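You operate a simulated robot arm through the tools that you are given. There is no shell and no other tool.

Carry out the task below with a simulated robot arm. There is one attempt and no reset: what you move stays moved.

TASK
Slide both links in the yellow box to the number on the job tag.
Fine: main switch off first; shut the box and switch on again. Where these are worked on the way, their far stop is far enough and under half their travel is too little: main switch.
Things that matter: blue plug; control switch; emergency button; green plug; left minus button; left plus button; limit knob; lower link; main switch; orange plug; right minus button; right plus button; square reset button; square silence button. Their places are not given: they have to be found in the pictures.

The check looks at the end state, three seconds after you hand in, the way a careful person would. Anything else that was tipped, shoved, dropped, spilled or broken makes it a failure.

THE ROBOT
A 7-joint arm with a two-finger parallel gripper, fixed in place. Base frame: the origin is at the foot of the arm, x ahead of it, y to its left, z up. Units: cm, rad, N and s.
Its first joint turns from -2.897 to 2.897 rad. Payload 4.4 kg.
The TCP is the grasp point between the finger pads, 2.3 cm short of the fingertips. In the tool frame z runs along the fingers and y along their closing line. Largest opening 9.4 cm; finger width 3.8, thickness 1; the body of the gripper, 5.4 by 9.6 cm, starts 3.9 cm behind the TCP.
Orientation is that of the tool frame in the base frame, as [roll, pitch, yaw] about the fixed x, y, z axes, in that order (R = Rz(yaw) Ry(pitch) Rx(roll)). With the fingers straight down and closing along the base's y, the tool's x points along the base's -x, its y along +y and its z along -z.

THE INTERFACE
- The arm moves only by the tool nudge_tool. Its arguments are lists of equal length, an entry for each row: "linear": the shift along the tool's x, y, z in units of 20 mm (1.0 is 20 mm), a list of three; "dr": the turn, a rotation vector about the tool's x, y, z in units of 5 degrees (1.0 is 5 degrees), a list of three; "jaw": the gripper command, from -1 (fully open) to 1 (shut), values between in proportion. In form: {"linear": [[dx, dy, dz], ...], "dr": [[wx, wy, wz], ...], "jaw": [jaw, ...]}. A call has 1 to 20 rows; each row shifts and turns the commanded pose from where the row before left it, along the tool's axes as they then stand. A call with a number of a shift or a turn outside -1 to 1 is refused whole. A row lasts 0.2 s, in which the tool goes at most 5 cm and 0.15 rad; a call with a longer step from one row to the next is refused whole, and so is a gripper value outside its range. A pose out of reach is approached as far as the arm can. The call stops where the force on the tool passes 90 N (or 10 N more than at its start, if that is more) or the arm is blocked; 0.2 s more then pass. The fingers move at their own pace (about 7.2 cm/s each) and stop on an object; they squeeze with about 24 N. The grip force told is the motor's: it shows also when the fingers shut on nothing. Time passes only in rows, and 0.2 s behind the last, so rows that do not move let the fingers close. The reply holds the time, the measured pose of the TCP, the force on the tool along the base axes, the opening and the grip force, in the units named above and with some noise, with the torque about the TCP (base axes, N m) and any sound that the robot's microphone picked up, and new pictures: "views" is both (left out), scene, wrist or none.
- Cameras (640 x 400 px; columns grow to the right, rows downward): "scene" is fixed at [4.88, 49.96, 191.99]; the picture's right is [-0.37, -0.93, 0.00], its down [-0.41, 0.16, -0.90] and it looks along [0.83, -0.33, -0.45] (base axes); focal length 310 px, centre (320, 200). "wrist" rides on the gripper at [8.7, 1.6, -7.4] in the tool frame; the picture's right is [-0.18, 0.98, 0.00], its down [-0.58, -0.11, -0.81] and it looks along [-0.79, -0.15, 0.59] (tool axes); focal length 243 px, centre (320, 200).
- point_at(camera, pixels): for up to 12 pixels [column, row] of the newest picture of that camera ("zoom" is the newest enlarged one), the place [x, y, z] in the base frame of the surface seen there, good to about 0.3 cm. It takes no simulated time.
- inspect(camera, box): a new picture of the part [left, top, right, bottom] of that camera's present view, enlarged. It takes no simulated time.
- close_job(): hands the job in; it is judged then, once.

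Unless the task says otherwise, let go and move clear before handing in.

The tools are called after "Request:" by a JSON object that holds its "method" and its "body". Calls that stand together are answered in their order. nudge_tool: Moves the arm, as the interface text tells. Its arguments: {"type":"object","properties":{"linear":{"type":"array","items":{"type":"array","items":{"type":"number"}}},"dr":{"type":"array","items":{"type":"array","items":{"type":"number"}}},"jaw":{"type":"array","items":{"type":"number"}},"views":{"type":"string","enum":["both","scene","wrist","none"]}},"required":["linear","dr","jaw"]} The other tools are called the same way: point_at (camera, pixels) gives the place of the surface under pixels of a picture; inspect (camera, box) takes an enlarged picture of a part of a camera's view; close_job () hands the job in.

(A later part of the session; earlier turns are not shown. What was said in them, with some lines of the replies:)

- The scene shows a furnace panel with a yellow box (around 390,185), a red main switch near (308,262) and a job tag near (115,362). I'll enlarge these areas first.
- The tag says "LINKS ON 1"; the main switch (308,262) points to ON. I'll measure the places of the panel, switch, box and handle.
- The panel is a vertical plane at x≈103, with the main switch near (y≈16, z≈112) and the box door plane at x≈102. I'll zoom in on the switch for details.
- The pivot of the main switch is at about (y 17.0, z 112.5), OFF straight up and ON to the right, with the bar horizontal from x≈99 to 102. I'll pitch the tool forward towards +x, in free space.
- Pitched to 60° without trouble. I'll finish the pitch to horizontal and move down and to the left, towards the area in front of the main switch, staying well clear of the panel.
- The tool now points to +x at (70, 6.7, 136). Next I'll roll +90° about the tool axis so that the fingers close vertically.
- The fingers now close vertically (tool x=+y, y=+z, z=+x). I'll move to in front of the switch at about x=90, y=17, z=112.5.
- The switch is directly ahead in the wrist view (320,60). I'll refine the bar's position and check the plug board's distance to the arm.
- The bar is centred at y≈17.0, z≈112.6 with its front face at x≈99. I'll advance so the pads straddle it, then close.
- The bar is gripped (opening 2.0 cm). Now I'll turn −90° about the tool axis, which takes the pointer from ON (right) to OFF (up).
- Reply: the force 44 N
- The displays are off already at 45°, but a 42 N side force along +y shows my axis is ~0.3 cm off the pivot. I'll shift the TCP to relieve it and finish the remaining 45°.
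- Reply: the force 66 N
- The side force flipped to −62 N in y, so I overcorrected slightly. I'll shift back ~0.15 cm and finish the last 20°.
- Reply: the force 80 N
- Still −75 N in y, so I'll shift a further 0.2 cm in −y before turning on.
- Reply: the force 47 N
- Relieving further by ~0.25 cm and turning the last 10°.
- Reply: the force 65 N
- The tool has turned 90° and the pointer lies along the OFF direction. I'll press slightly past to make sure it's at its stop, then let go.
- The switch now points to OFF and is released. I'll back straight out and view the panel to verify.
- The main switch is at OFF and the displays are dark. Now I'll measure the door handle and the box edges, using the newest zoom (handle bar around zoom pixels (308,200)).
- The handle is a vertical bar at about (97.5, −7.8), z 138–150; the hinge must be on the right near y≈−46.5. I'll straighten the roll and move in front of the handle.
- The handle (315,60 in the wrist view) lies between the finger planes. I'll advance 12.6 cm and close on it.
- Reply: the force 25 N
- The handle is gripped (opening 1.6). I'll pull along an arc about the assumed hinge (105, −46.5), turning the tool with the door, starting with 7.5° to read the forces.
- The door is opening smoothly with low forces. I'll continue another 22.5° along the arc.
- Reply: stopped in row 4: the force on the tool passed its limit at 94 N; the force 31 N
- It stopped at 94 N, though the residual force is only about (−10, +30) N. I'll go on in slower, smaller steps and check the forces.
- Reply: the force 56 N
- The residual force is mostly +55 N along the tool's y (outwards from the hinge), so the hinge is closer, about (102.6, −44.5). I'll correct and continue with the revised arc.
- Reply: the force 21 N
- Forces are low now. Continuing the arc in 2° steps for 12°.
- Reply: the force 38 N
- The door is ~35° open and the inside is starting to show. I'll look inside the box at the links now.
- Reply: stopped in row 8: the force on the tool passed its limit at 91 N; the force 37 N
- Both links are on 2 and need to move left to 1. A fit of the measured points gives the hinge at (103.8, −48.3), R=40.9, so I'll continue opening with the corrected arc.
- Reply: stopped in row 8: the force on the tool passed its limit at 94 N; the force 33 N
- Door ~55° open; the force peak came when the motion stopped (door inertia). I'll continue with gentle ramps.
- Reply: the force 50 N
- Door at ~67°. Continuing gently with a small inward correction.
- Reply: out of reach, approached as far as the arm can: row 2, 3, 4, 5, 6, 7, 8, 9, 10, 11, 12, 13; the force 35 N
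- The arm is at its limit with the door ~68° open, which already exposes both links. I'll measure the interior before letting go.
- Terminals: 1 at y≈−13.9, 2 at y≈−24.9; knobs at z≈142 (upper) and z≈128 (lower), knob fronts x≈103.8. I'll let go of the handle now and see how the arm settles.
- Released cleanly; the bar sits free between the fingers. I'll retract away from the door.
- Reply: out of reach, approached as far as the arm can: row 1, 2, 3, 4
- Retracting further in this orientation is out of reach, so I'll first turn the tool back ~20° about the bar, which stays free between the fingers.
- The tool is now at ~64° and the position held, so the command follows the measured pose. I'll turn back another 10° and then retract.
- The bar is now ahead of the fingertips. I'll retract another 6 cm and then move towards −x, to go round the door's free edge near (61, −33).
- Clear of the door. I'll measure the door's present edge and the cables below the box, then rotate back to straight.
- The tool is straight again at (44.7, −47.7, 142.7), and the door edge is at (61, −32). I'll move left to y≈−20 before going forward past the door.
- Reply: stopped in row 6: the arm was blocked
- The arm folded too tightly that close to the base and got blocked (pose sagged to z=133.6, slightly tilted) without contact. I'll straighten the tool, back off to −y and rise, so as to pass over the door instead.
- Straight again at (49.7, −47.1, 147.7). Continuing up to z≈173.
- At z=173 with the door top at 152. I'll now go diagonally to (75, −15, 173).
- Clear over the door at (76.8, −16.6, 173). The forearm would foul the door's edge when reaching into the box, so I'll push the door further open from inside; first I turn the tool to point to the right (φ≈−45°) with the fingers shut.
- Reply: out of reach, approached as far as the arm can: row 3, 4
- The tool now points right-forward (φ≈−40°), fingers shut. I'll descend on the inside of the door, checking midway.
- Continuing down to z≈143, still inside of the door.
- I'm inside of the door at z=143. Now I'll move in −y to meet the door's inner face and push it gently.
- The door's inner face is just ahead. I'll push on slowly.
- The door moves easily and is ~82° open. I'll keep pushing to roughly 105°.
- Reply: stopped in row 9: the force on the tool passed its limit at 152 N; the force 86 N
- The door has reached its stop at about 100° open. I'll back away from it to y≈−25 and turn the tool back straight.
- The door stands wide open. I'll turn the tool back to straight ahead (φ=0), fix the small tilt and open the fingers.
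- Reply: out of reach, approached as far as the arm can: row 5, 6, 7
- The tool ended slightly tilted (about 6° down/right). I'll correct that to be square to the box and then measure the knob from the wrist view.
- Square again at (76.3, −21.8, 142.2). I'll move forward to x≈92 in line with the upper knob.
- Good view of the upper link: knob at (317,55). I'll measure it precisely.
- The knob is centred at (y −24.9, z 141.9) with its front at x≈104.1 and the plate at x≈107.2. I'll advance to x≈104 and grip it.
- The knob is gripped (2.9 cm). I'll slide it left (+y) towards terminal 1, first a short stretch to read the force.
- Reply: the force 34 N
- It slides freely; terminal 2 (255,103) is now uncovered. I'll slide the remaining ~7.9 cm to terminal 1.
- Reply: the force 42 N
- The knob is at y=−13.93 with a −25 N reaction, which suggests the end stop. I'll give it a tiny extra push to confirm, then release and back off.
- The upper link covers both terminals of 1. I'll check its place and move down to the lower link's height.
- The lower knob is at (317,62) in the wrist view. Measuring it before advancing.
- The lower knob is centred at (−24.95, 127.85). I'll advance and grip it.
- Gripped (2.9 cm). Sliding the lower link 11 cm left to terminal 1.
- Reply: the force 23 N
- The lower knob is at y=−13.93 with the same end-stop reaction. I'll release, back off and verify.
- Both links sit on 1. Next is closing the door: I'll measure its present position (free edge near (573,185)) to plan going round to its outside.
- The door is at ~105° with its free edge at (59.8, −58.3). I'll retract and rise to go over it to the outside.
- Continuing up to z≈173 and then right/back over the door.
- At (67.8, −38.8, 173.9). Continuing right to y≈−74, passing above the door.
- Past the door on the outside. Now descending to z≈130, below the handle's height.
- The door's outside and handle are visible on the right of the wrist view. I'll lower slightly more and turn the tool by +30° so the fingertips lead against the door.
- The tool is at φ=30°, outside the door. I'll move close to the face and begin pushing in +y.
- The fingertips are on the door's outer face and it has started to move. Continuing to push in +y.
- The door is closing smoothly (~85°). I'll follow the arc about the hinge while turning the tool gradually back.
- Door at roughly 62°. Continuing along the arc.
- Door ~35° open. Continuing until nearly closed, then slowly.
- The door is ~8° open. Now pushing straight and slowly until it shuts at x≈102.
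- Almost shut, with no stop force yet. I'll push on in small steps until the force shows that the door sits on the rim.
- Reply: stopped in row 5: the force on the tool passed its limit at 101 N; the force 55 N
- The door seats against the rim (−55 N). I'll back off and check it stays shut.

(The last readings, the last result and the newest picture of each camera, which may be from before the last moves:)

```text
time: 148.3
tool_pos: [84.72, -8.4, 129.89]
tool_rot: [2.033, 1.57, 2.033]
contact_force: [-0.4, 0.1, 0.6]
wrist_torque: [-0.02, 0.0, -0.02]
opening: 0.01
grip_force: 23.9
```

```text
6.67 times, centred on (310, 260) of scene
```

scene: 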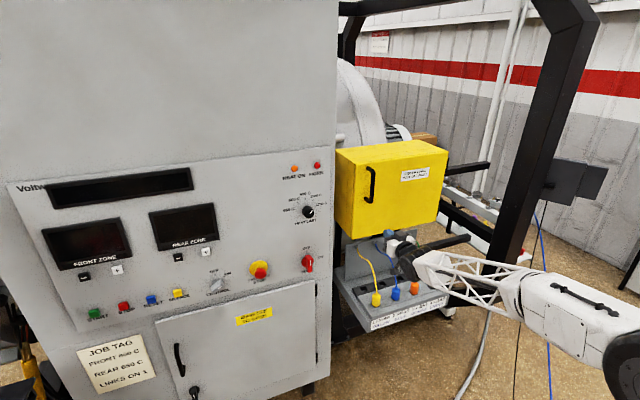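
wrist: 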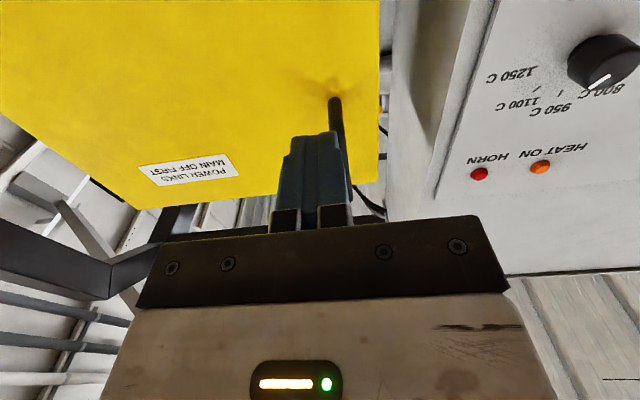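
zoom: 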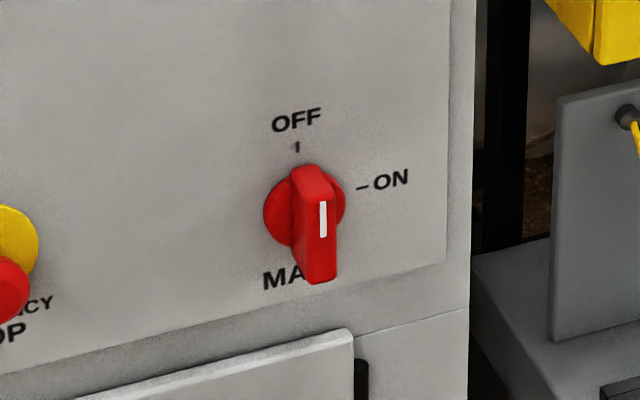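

The door is shut flush as at the start. Now to the main switch: moving to in front of its upright bar at (y 17.0, z 112.4).

Request:
{"method": "nudge_tool", "body": {"linear": [[0.673, 0.978, 0], [0.673, 0.978, 0], [0.673, 0.978, 0], [0.673, 0.978, 0], [0.673, 0.978, 0], [0.673, 0.978, 0], [0.673, 0.978, 0], [0.673, 0.978, 0], [0.673, 0.978, 0], [0.673, 0.978, 0], [0.673, 0.978, 0], [0.673, 0.978, 0], [0.673, 0.978, 0], [0, 0, 0]], "dr": [[0, 0, 0], [0, 0, 0], [0, 0, 0], [0, 0, 0], [0, 0, 0], [0, 0, 0], [0, 0, 0], [0, 0, 0], [0, 0, 0], [0, 0, 0], [0, 0, 0], [0, 0, 0], [0, 0, 0], [0, 0, 0]], "jaw": [-0.4, -0.4, -0.4, -0.4, -0.4, -0.4, -0.4, -0.4, -0.4, -0.4, -0.4, -0.4, -0.4, -0.4], "views": "both"}}

```text
time: 151.3
tool_pos: [84.69, 17.0, 112.35]
tool_rot: [1.745, 1.571, 1.745]
contact_force: [-0.2, 0.6, 0.1]
wrist_torque: [0.01, 0.0, 0.0]
opening: 6.58
grip_force: 0.1
```

scene: 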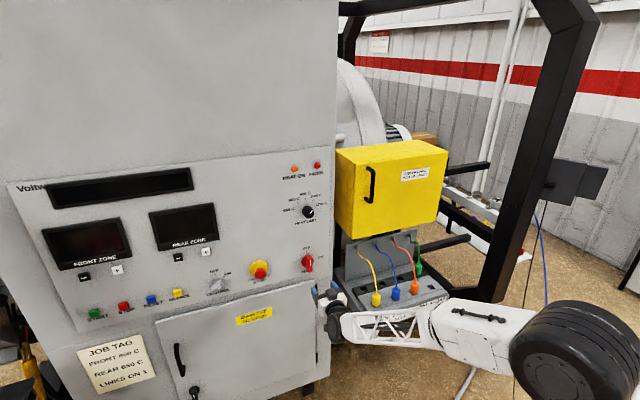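
wrist: 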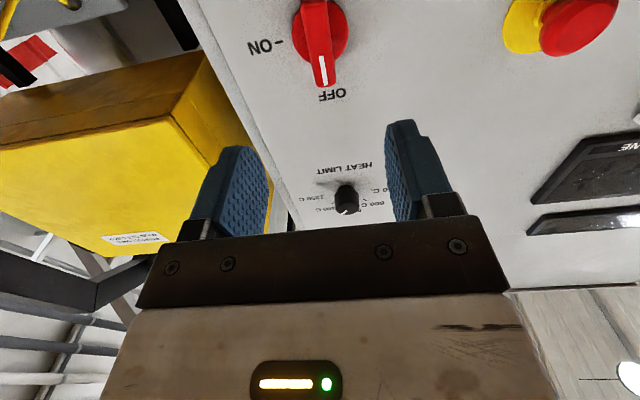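

The upright bar (318,50) is centred between the fingers. Advancing to x≈99 and closing.

Request:
{"method": "nudge_tool", "body": {"linear": [[0, 0.02, 0.95], [0, 0, 0.95], [0, 0, 0.95], [0, 0, 0.95], [0, 0, 0.95], [0, 0, 0.9], [0, 0, 0.8], [0, 0, 0.7], [0, 0, 0], [0, 0, 0], [0, 0, 0], [0, 0, 0], [0, 0, 0]], "dr": [[0, 0, 0], [0, 0, 0], [0, 0, 0], [0, 0, 0], [0, 0, 0], [0, 0, 0], [0, 0, 0], [0, 0, 0], [0, 0, 0], [0, 0, 0], [0, 0, 0], [0, 0, 0], [0, 0, 0]], "jaw": [-0.4, -0.4, -0.4, -0.4, -0.4, -0.4, -0.4, -0.4, -0.4, 1, 1, 1, 1], "views": "wrist"}}

```text
time: 154.1
tool_pos: [99.07, 16.88, 112.42]
tool_rot: [1.613, 1.571, 1.612]
contact_force: [3.2, -4.2, -0.3]
wrist_torque: [-0.01, 0.1, -0.32]
opening: 1.98
grip_force: 45.0
```

wrist: 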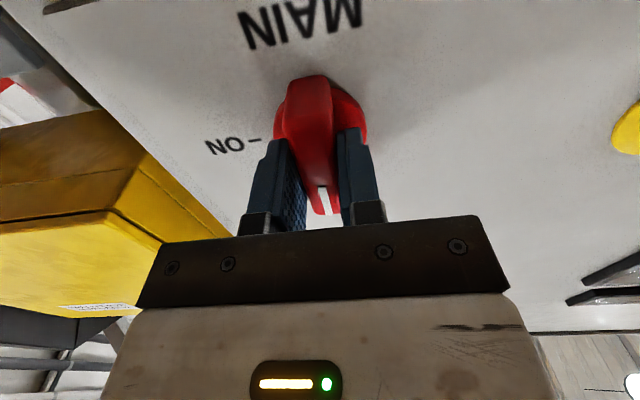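

Gripped (1.98 cm). Turning +30° towards ON and reading the forces.

Request:
{"method": "nudge_tool", "body": {"linear": [[0, 0, 0], [0, 0, 0], [0, 0, 0], [0, 0, 0], [0, 0, 0], [0, 0, 0]], "dr": [[0, 0, 1], [0, 0, 1], [0, 0, 1], [0, 0, 1], [0, 0, 1], [0, 0, 1]], "jaw": [1, 1, 1, 1, 1, 1], "views": "none"}}

```text
time: 155.5
tool_pos: [99.09, 16.96, 112.5]
tool_rot: [1.568, 1.046, 1.569]
contact_force: [-25.2, -20.9, 17.3]
wrist_torque: [-0.02, -0.31, -0.72]
opening: 1.99
grip_force: 45.1
```

Forces are modest; small relief and a further 30°.

Request:
{"method": "nudge_tool", "body": {"linear": [[-0.04, -0.02, -0.02], [0, 0, 0], [0, 0, 0], [0, 0, 0], [0, 0, 0], [0, 0, 0], [0, 0, 0]], "dr": [[0, 0, 0], [0, 0, 1], [0, 0, 1], [0, 0, 1], [0, 0, 1], [0, 0, 1], [0, 0, 1]], "jaw": [1, 1, 1, 1, 1, 1, 1], "views": "none"}}

```text
time: 157.1
tool_pos: [99.1, 16.99, 112.46]
tool_rot: [1.571, 0.522, 1.572]
contact_force: [4.3, -7.8, 13.6]
wrist_torque: [0.02, -0.51, -0.89]
opening: 2.01
grip_force: 45.2
```

Very small forces at 60°. Turning the last 30° and slightly beyond to reach the ON stop.

Request:
{"method": "nudge_tool", "body": {"linear": [[0, 0, 0], [0, 0, 0], [0, 0, 0], [0, 0, 0], [0, 0, 0], [0, 0, 0], [0, 0, 0], [0, 0, 0]], "dr": [[0, 0, 1], [0, 0, 1], [0, 0, 1], [0, 0, 1], [0, 0, 1], [0, 0, 1], [0, 0, 0.4], [0, 0, 0]], "jaw": [1, 1, 1, 1, 1, 1, 1, 1], "views": "both"}}

```text
time: 158.9
tool_pos: [99.0, 17.02, 112.47]
tool_rot: [1.571, -0.034, 1.573]
contact_force: [13.1, 4.3, 18.7]
wrist_torque: [-2.03, -0.11, 0.77]
opening: 2.03
grip_force: 45.1
```

scene: 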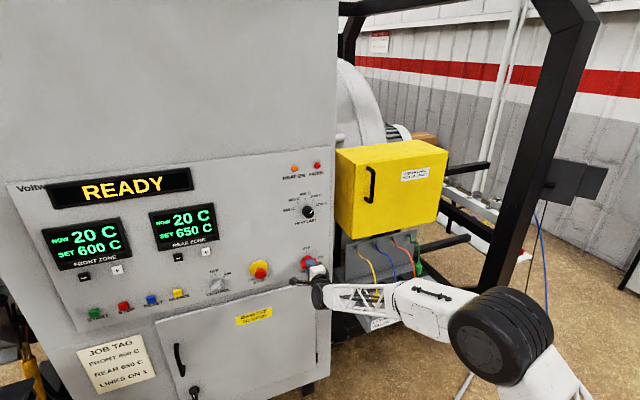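
wrist: 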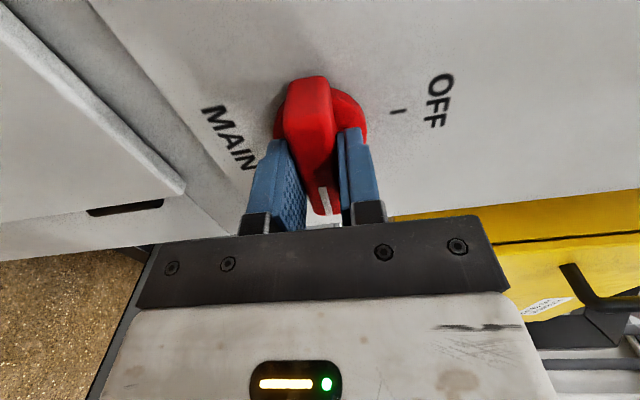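

The displays read READY, 600 and 650 again, and the −2 N·m torque shows that the ON stop is reached. I'll relax, release and back out.

Request:
{"method": "nudge_tool", "body": {"linear": [[0, 0, 0], [0, 0, 0], [0, 0, 0], [0, 0, 0], [0, 0, 0], [0, 0, -0.5], [0, 0, -1], [0, 0, -1], [0, 0, -1], [0, 0, -1], [0, 0, -1], [0, 0, -1], [0, 0, -1], [0, 0, -1]], "dr": [[0, 0, -0.4], [0, 0, 0], [0, 0, 0], [0, 0, 0], [0, 0, 0], [0, 0, 0], [0, 0, 0], [0, 0, 0], [0, 0, 0], [0, 0, 0], [0, 0, 0], [0, 0, 0], [0, 0, 0], [0, 0, 0]], "jaw": [1, -0.4, -0.4, -0.4, -0.4, -0.4, -0.4, -0.4, -0.4, -0.4, -0.4, -0.4, -0.4, -0.4], "views": "both"}}

Request:
{"method": "inspect", "body": {"camera": "scene", "box": [260, 220, 350, 300]}}

Request:
{"method": "inspect", "body": {"camera": "scene", "box": [325, 130, 465, 340]}}

Request:
{"method": "inspect", "body": {"camera": "scene", "box": [0, 150, 280, 340]}}

```text
time: 161.9
tool_pos: [82.12, 16.99, 112.37]
tool_rot: [1.571, -0.001, 1.572]
contact_force: [0.9, -0.4, -0.2]
wrist_torque: [-0.01, -0.01, 0.0]
opening: 6.57
grip_force: 0.0
```

scene: 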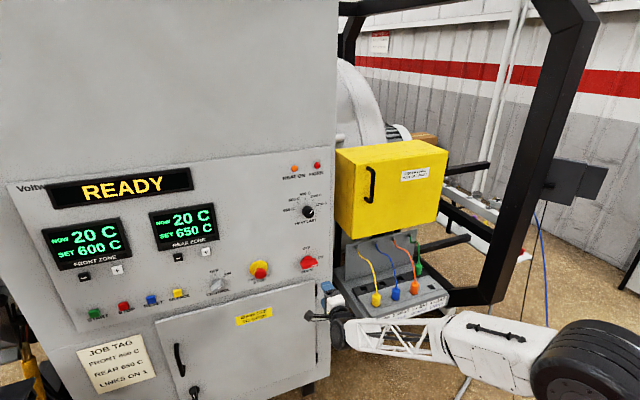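
wrist: 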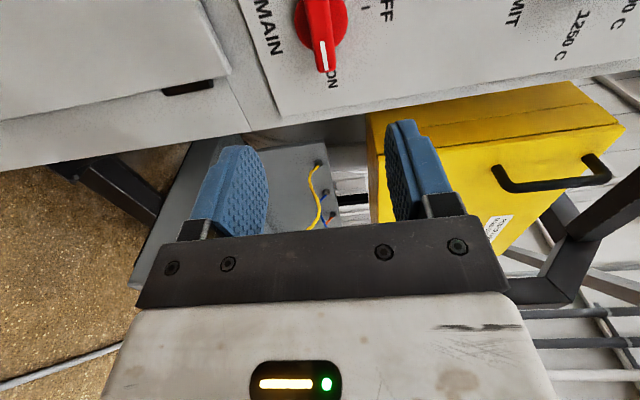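

```text
5.00 times, centred on (305, 260) of scene
```

zoom: 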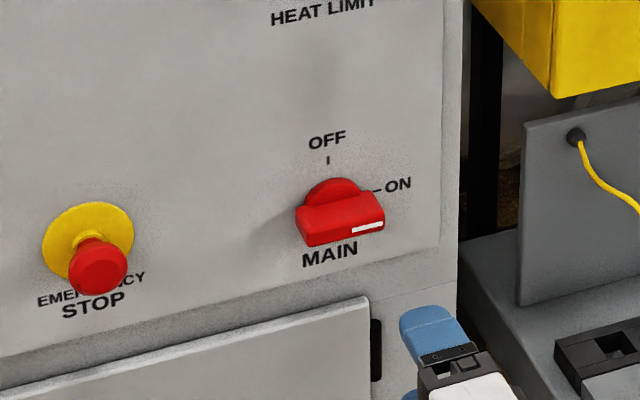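

```text
1.90 times, centred on (395, 235) of scene
```

zoom: 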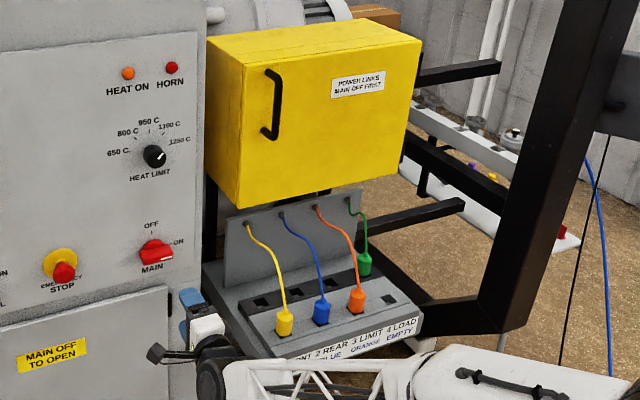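

```text
2.11 times, centred on (140, 245) of scene
```

zoom: 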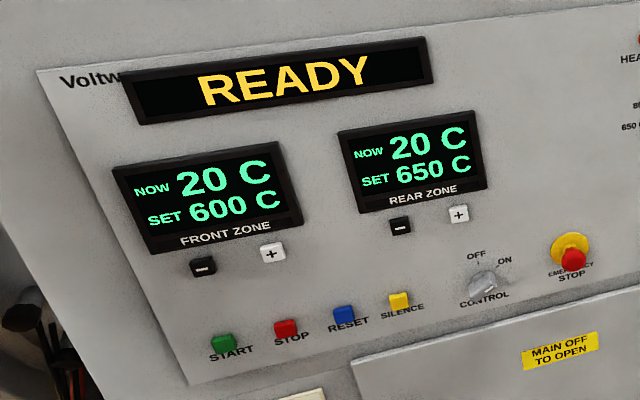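

Everything looks restored: main ON, the displays as before, plugs untouched. A final check that the door is fully shut by comparing its surface depth with the start (x≈102.2).

Request:
{"method": "point_at", "body": {"camera": "scene", "pixels": [[360, 165], [357, 200], [362, 235], [437, 175], [430, 215], [352, 236], [380, 180], [420, 190]]}}

Request:
{"method": "inspect", "body": {"camera": "scene", "box": [330, 140, 400, 245]}}

```text
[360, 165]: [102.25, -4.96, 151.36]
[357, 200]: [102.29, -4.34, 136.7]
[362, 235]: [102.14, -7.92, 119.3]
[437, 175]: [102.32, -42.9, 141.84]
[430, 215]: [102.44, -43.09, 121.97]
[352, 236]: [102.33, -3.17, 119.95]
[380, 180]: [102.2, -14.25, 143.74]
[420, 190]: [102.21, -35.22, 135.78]
```

```text
3.81 times, centred on (365, 192) of scene
```

zoom: 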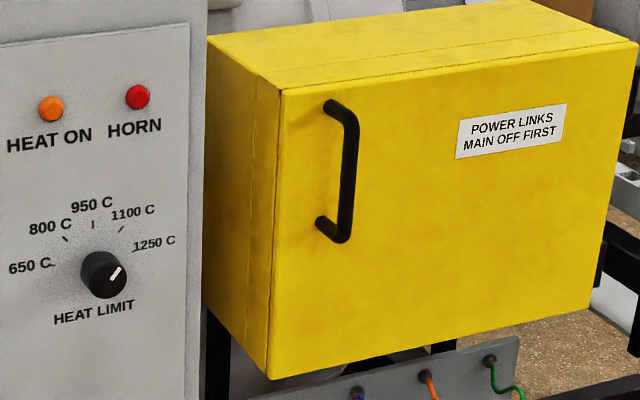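

The door plane is back at x≈102.2 all over, the same as at the start, and the main switch points to ON. I'll back the arm off a little more and then hand in.

Request:
{"method": "nudge_tool", "body": {"linear": [[0, 0.3, -0.8], [0, 0.3, -0.8], [0, 0.3, -0.8], [0, 0.3, -0.8], [0, 0, 0]], "dr": [[0, 0, 0], [0, 0, 0], [0, 0, 0], [0, 0, 0], [0, 0, 0]], "jaw": [-0.4, -0.4, -0.4, -0.4, -0.4], "views": "both"}}

```text
time: 163.1
tool_pos: [75.84, 16.93, 114.84]
tool_rot: [1.572, 0.0, 1.573]
contact_force: [-0.3, 0.1, -0.9]
wrist_torque: [-0.01, 0.0, -0.03]
opening: 6.55
grip_force: 0.1
```

scene: 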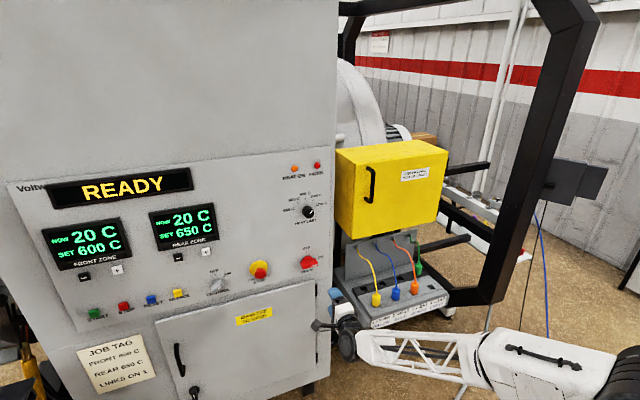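
wrist: 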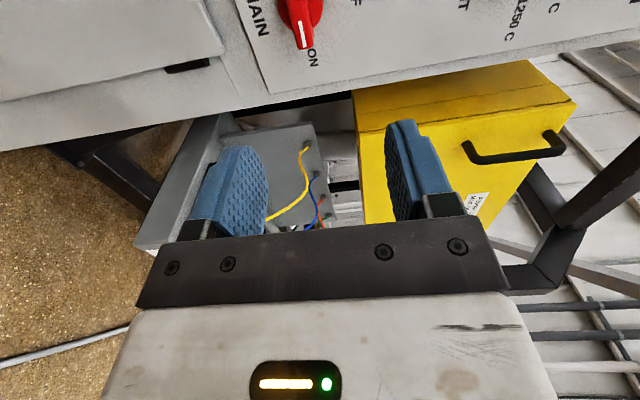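

The arm is clear and free of contact, the main switch is at ON (300,30 in the wrist view), the box is shut, and both links were seen on 1. Handing in.

Request:
{"method": "close_job", "body": {}}

```text
The job is handed in.
```

I slid both links in the yellow box from 2 to 1, the number on the job tag, and handed the job in. I have not seen the result of the check.

- **Main switch:** I turned it off before opening the box and back on at the end. It is at its ON stop. The displays again read READY, with 600 °C set for the front zone and 650 °C for the rear, as at the start.
- **Links:** Each link covers both terminals of 1. I checked this in the pictures before shutting the box.
- **Box:** The door is shut. Its face measures the same depth as at the start (x ≈ 102.2 cm) at every point I checked.
- **Everything else:** The plugs, buttons, emergency stop, heat limit knob and control switch look the same as at the start in the final pictures.

A few moves stopped at the force limit, all of them contact with the door: while pulling it by its handle, when it met its open stop (152 N, the highest), and when it met the rim on closing. I saw no damage from any of them. The arm has let go and is clear of the panel.
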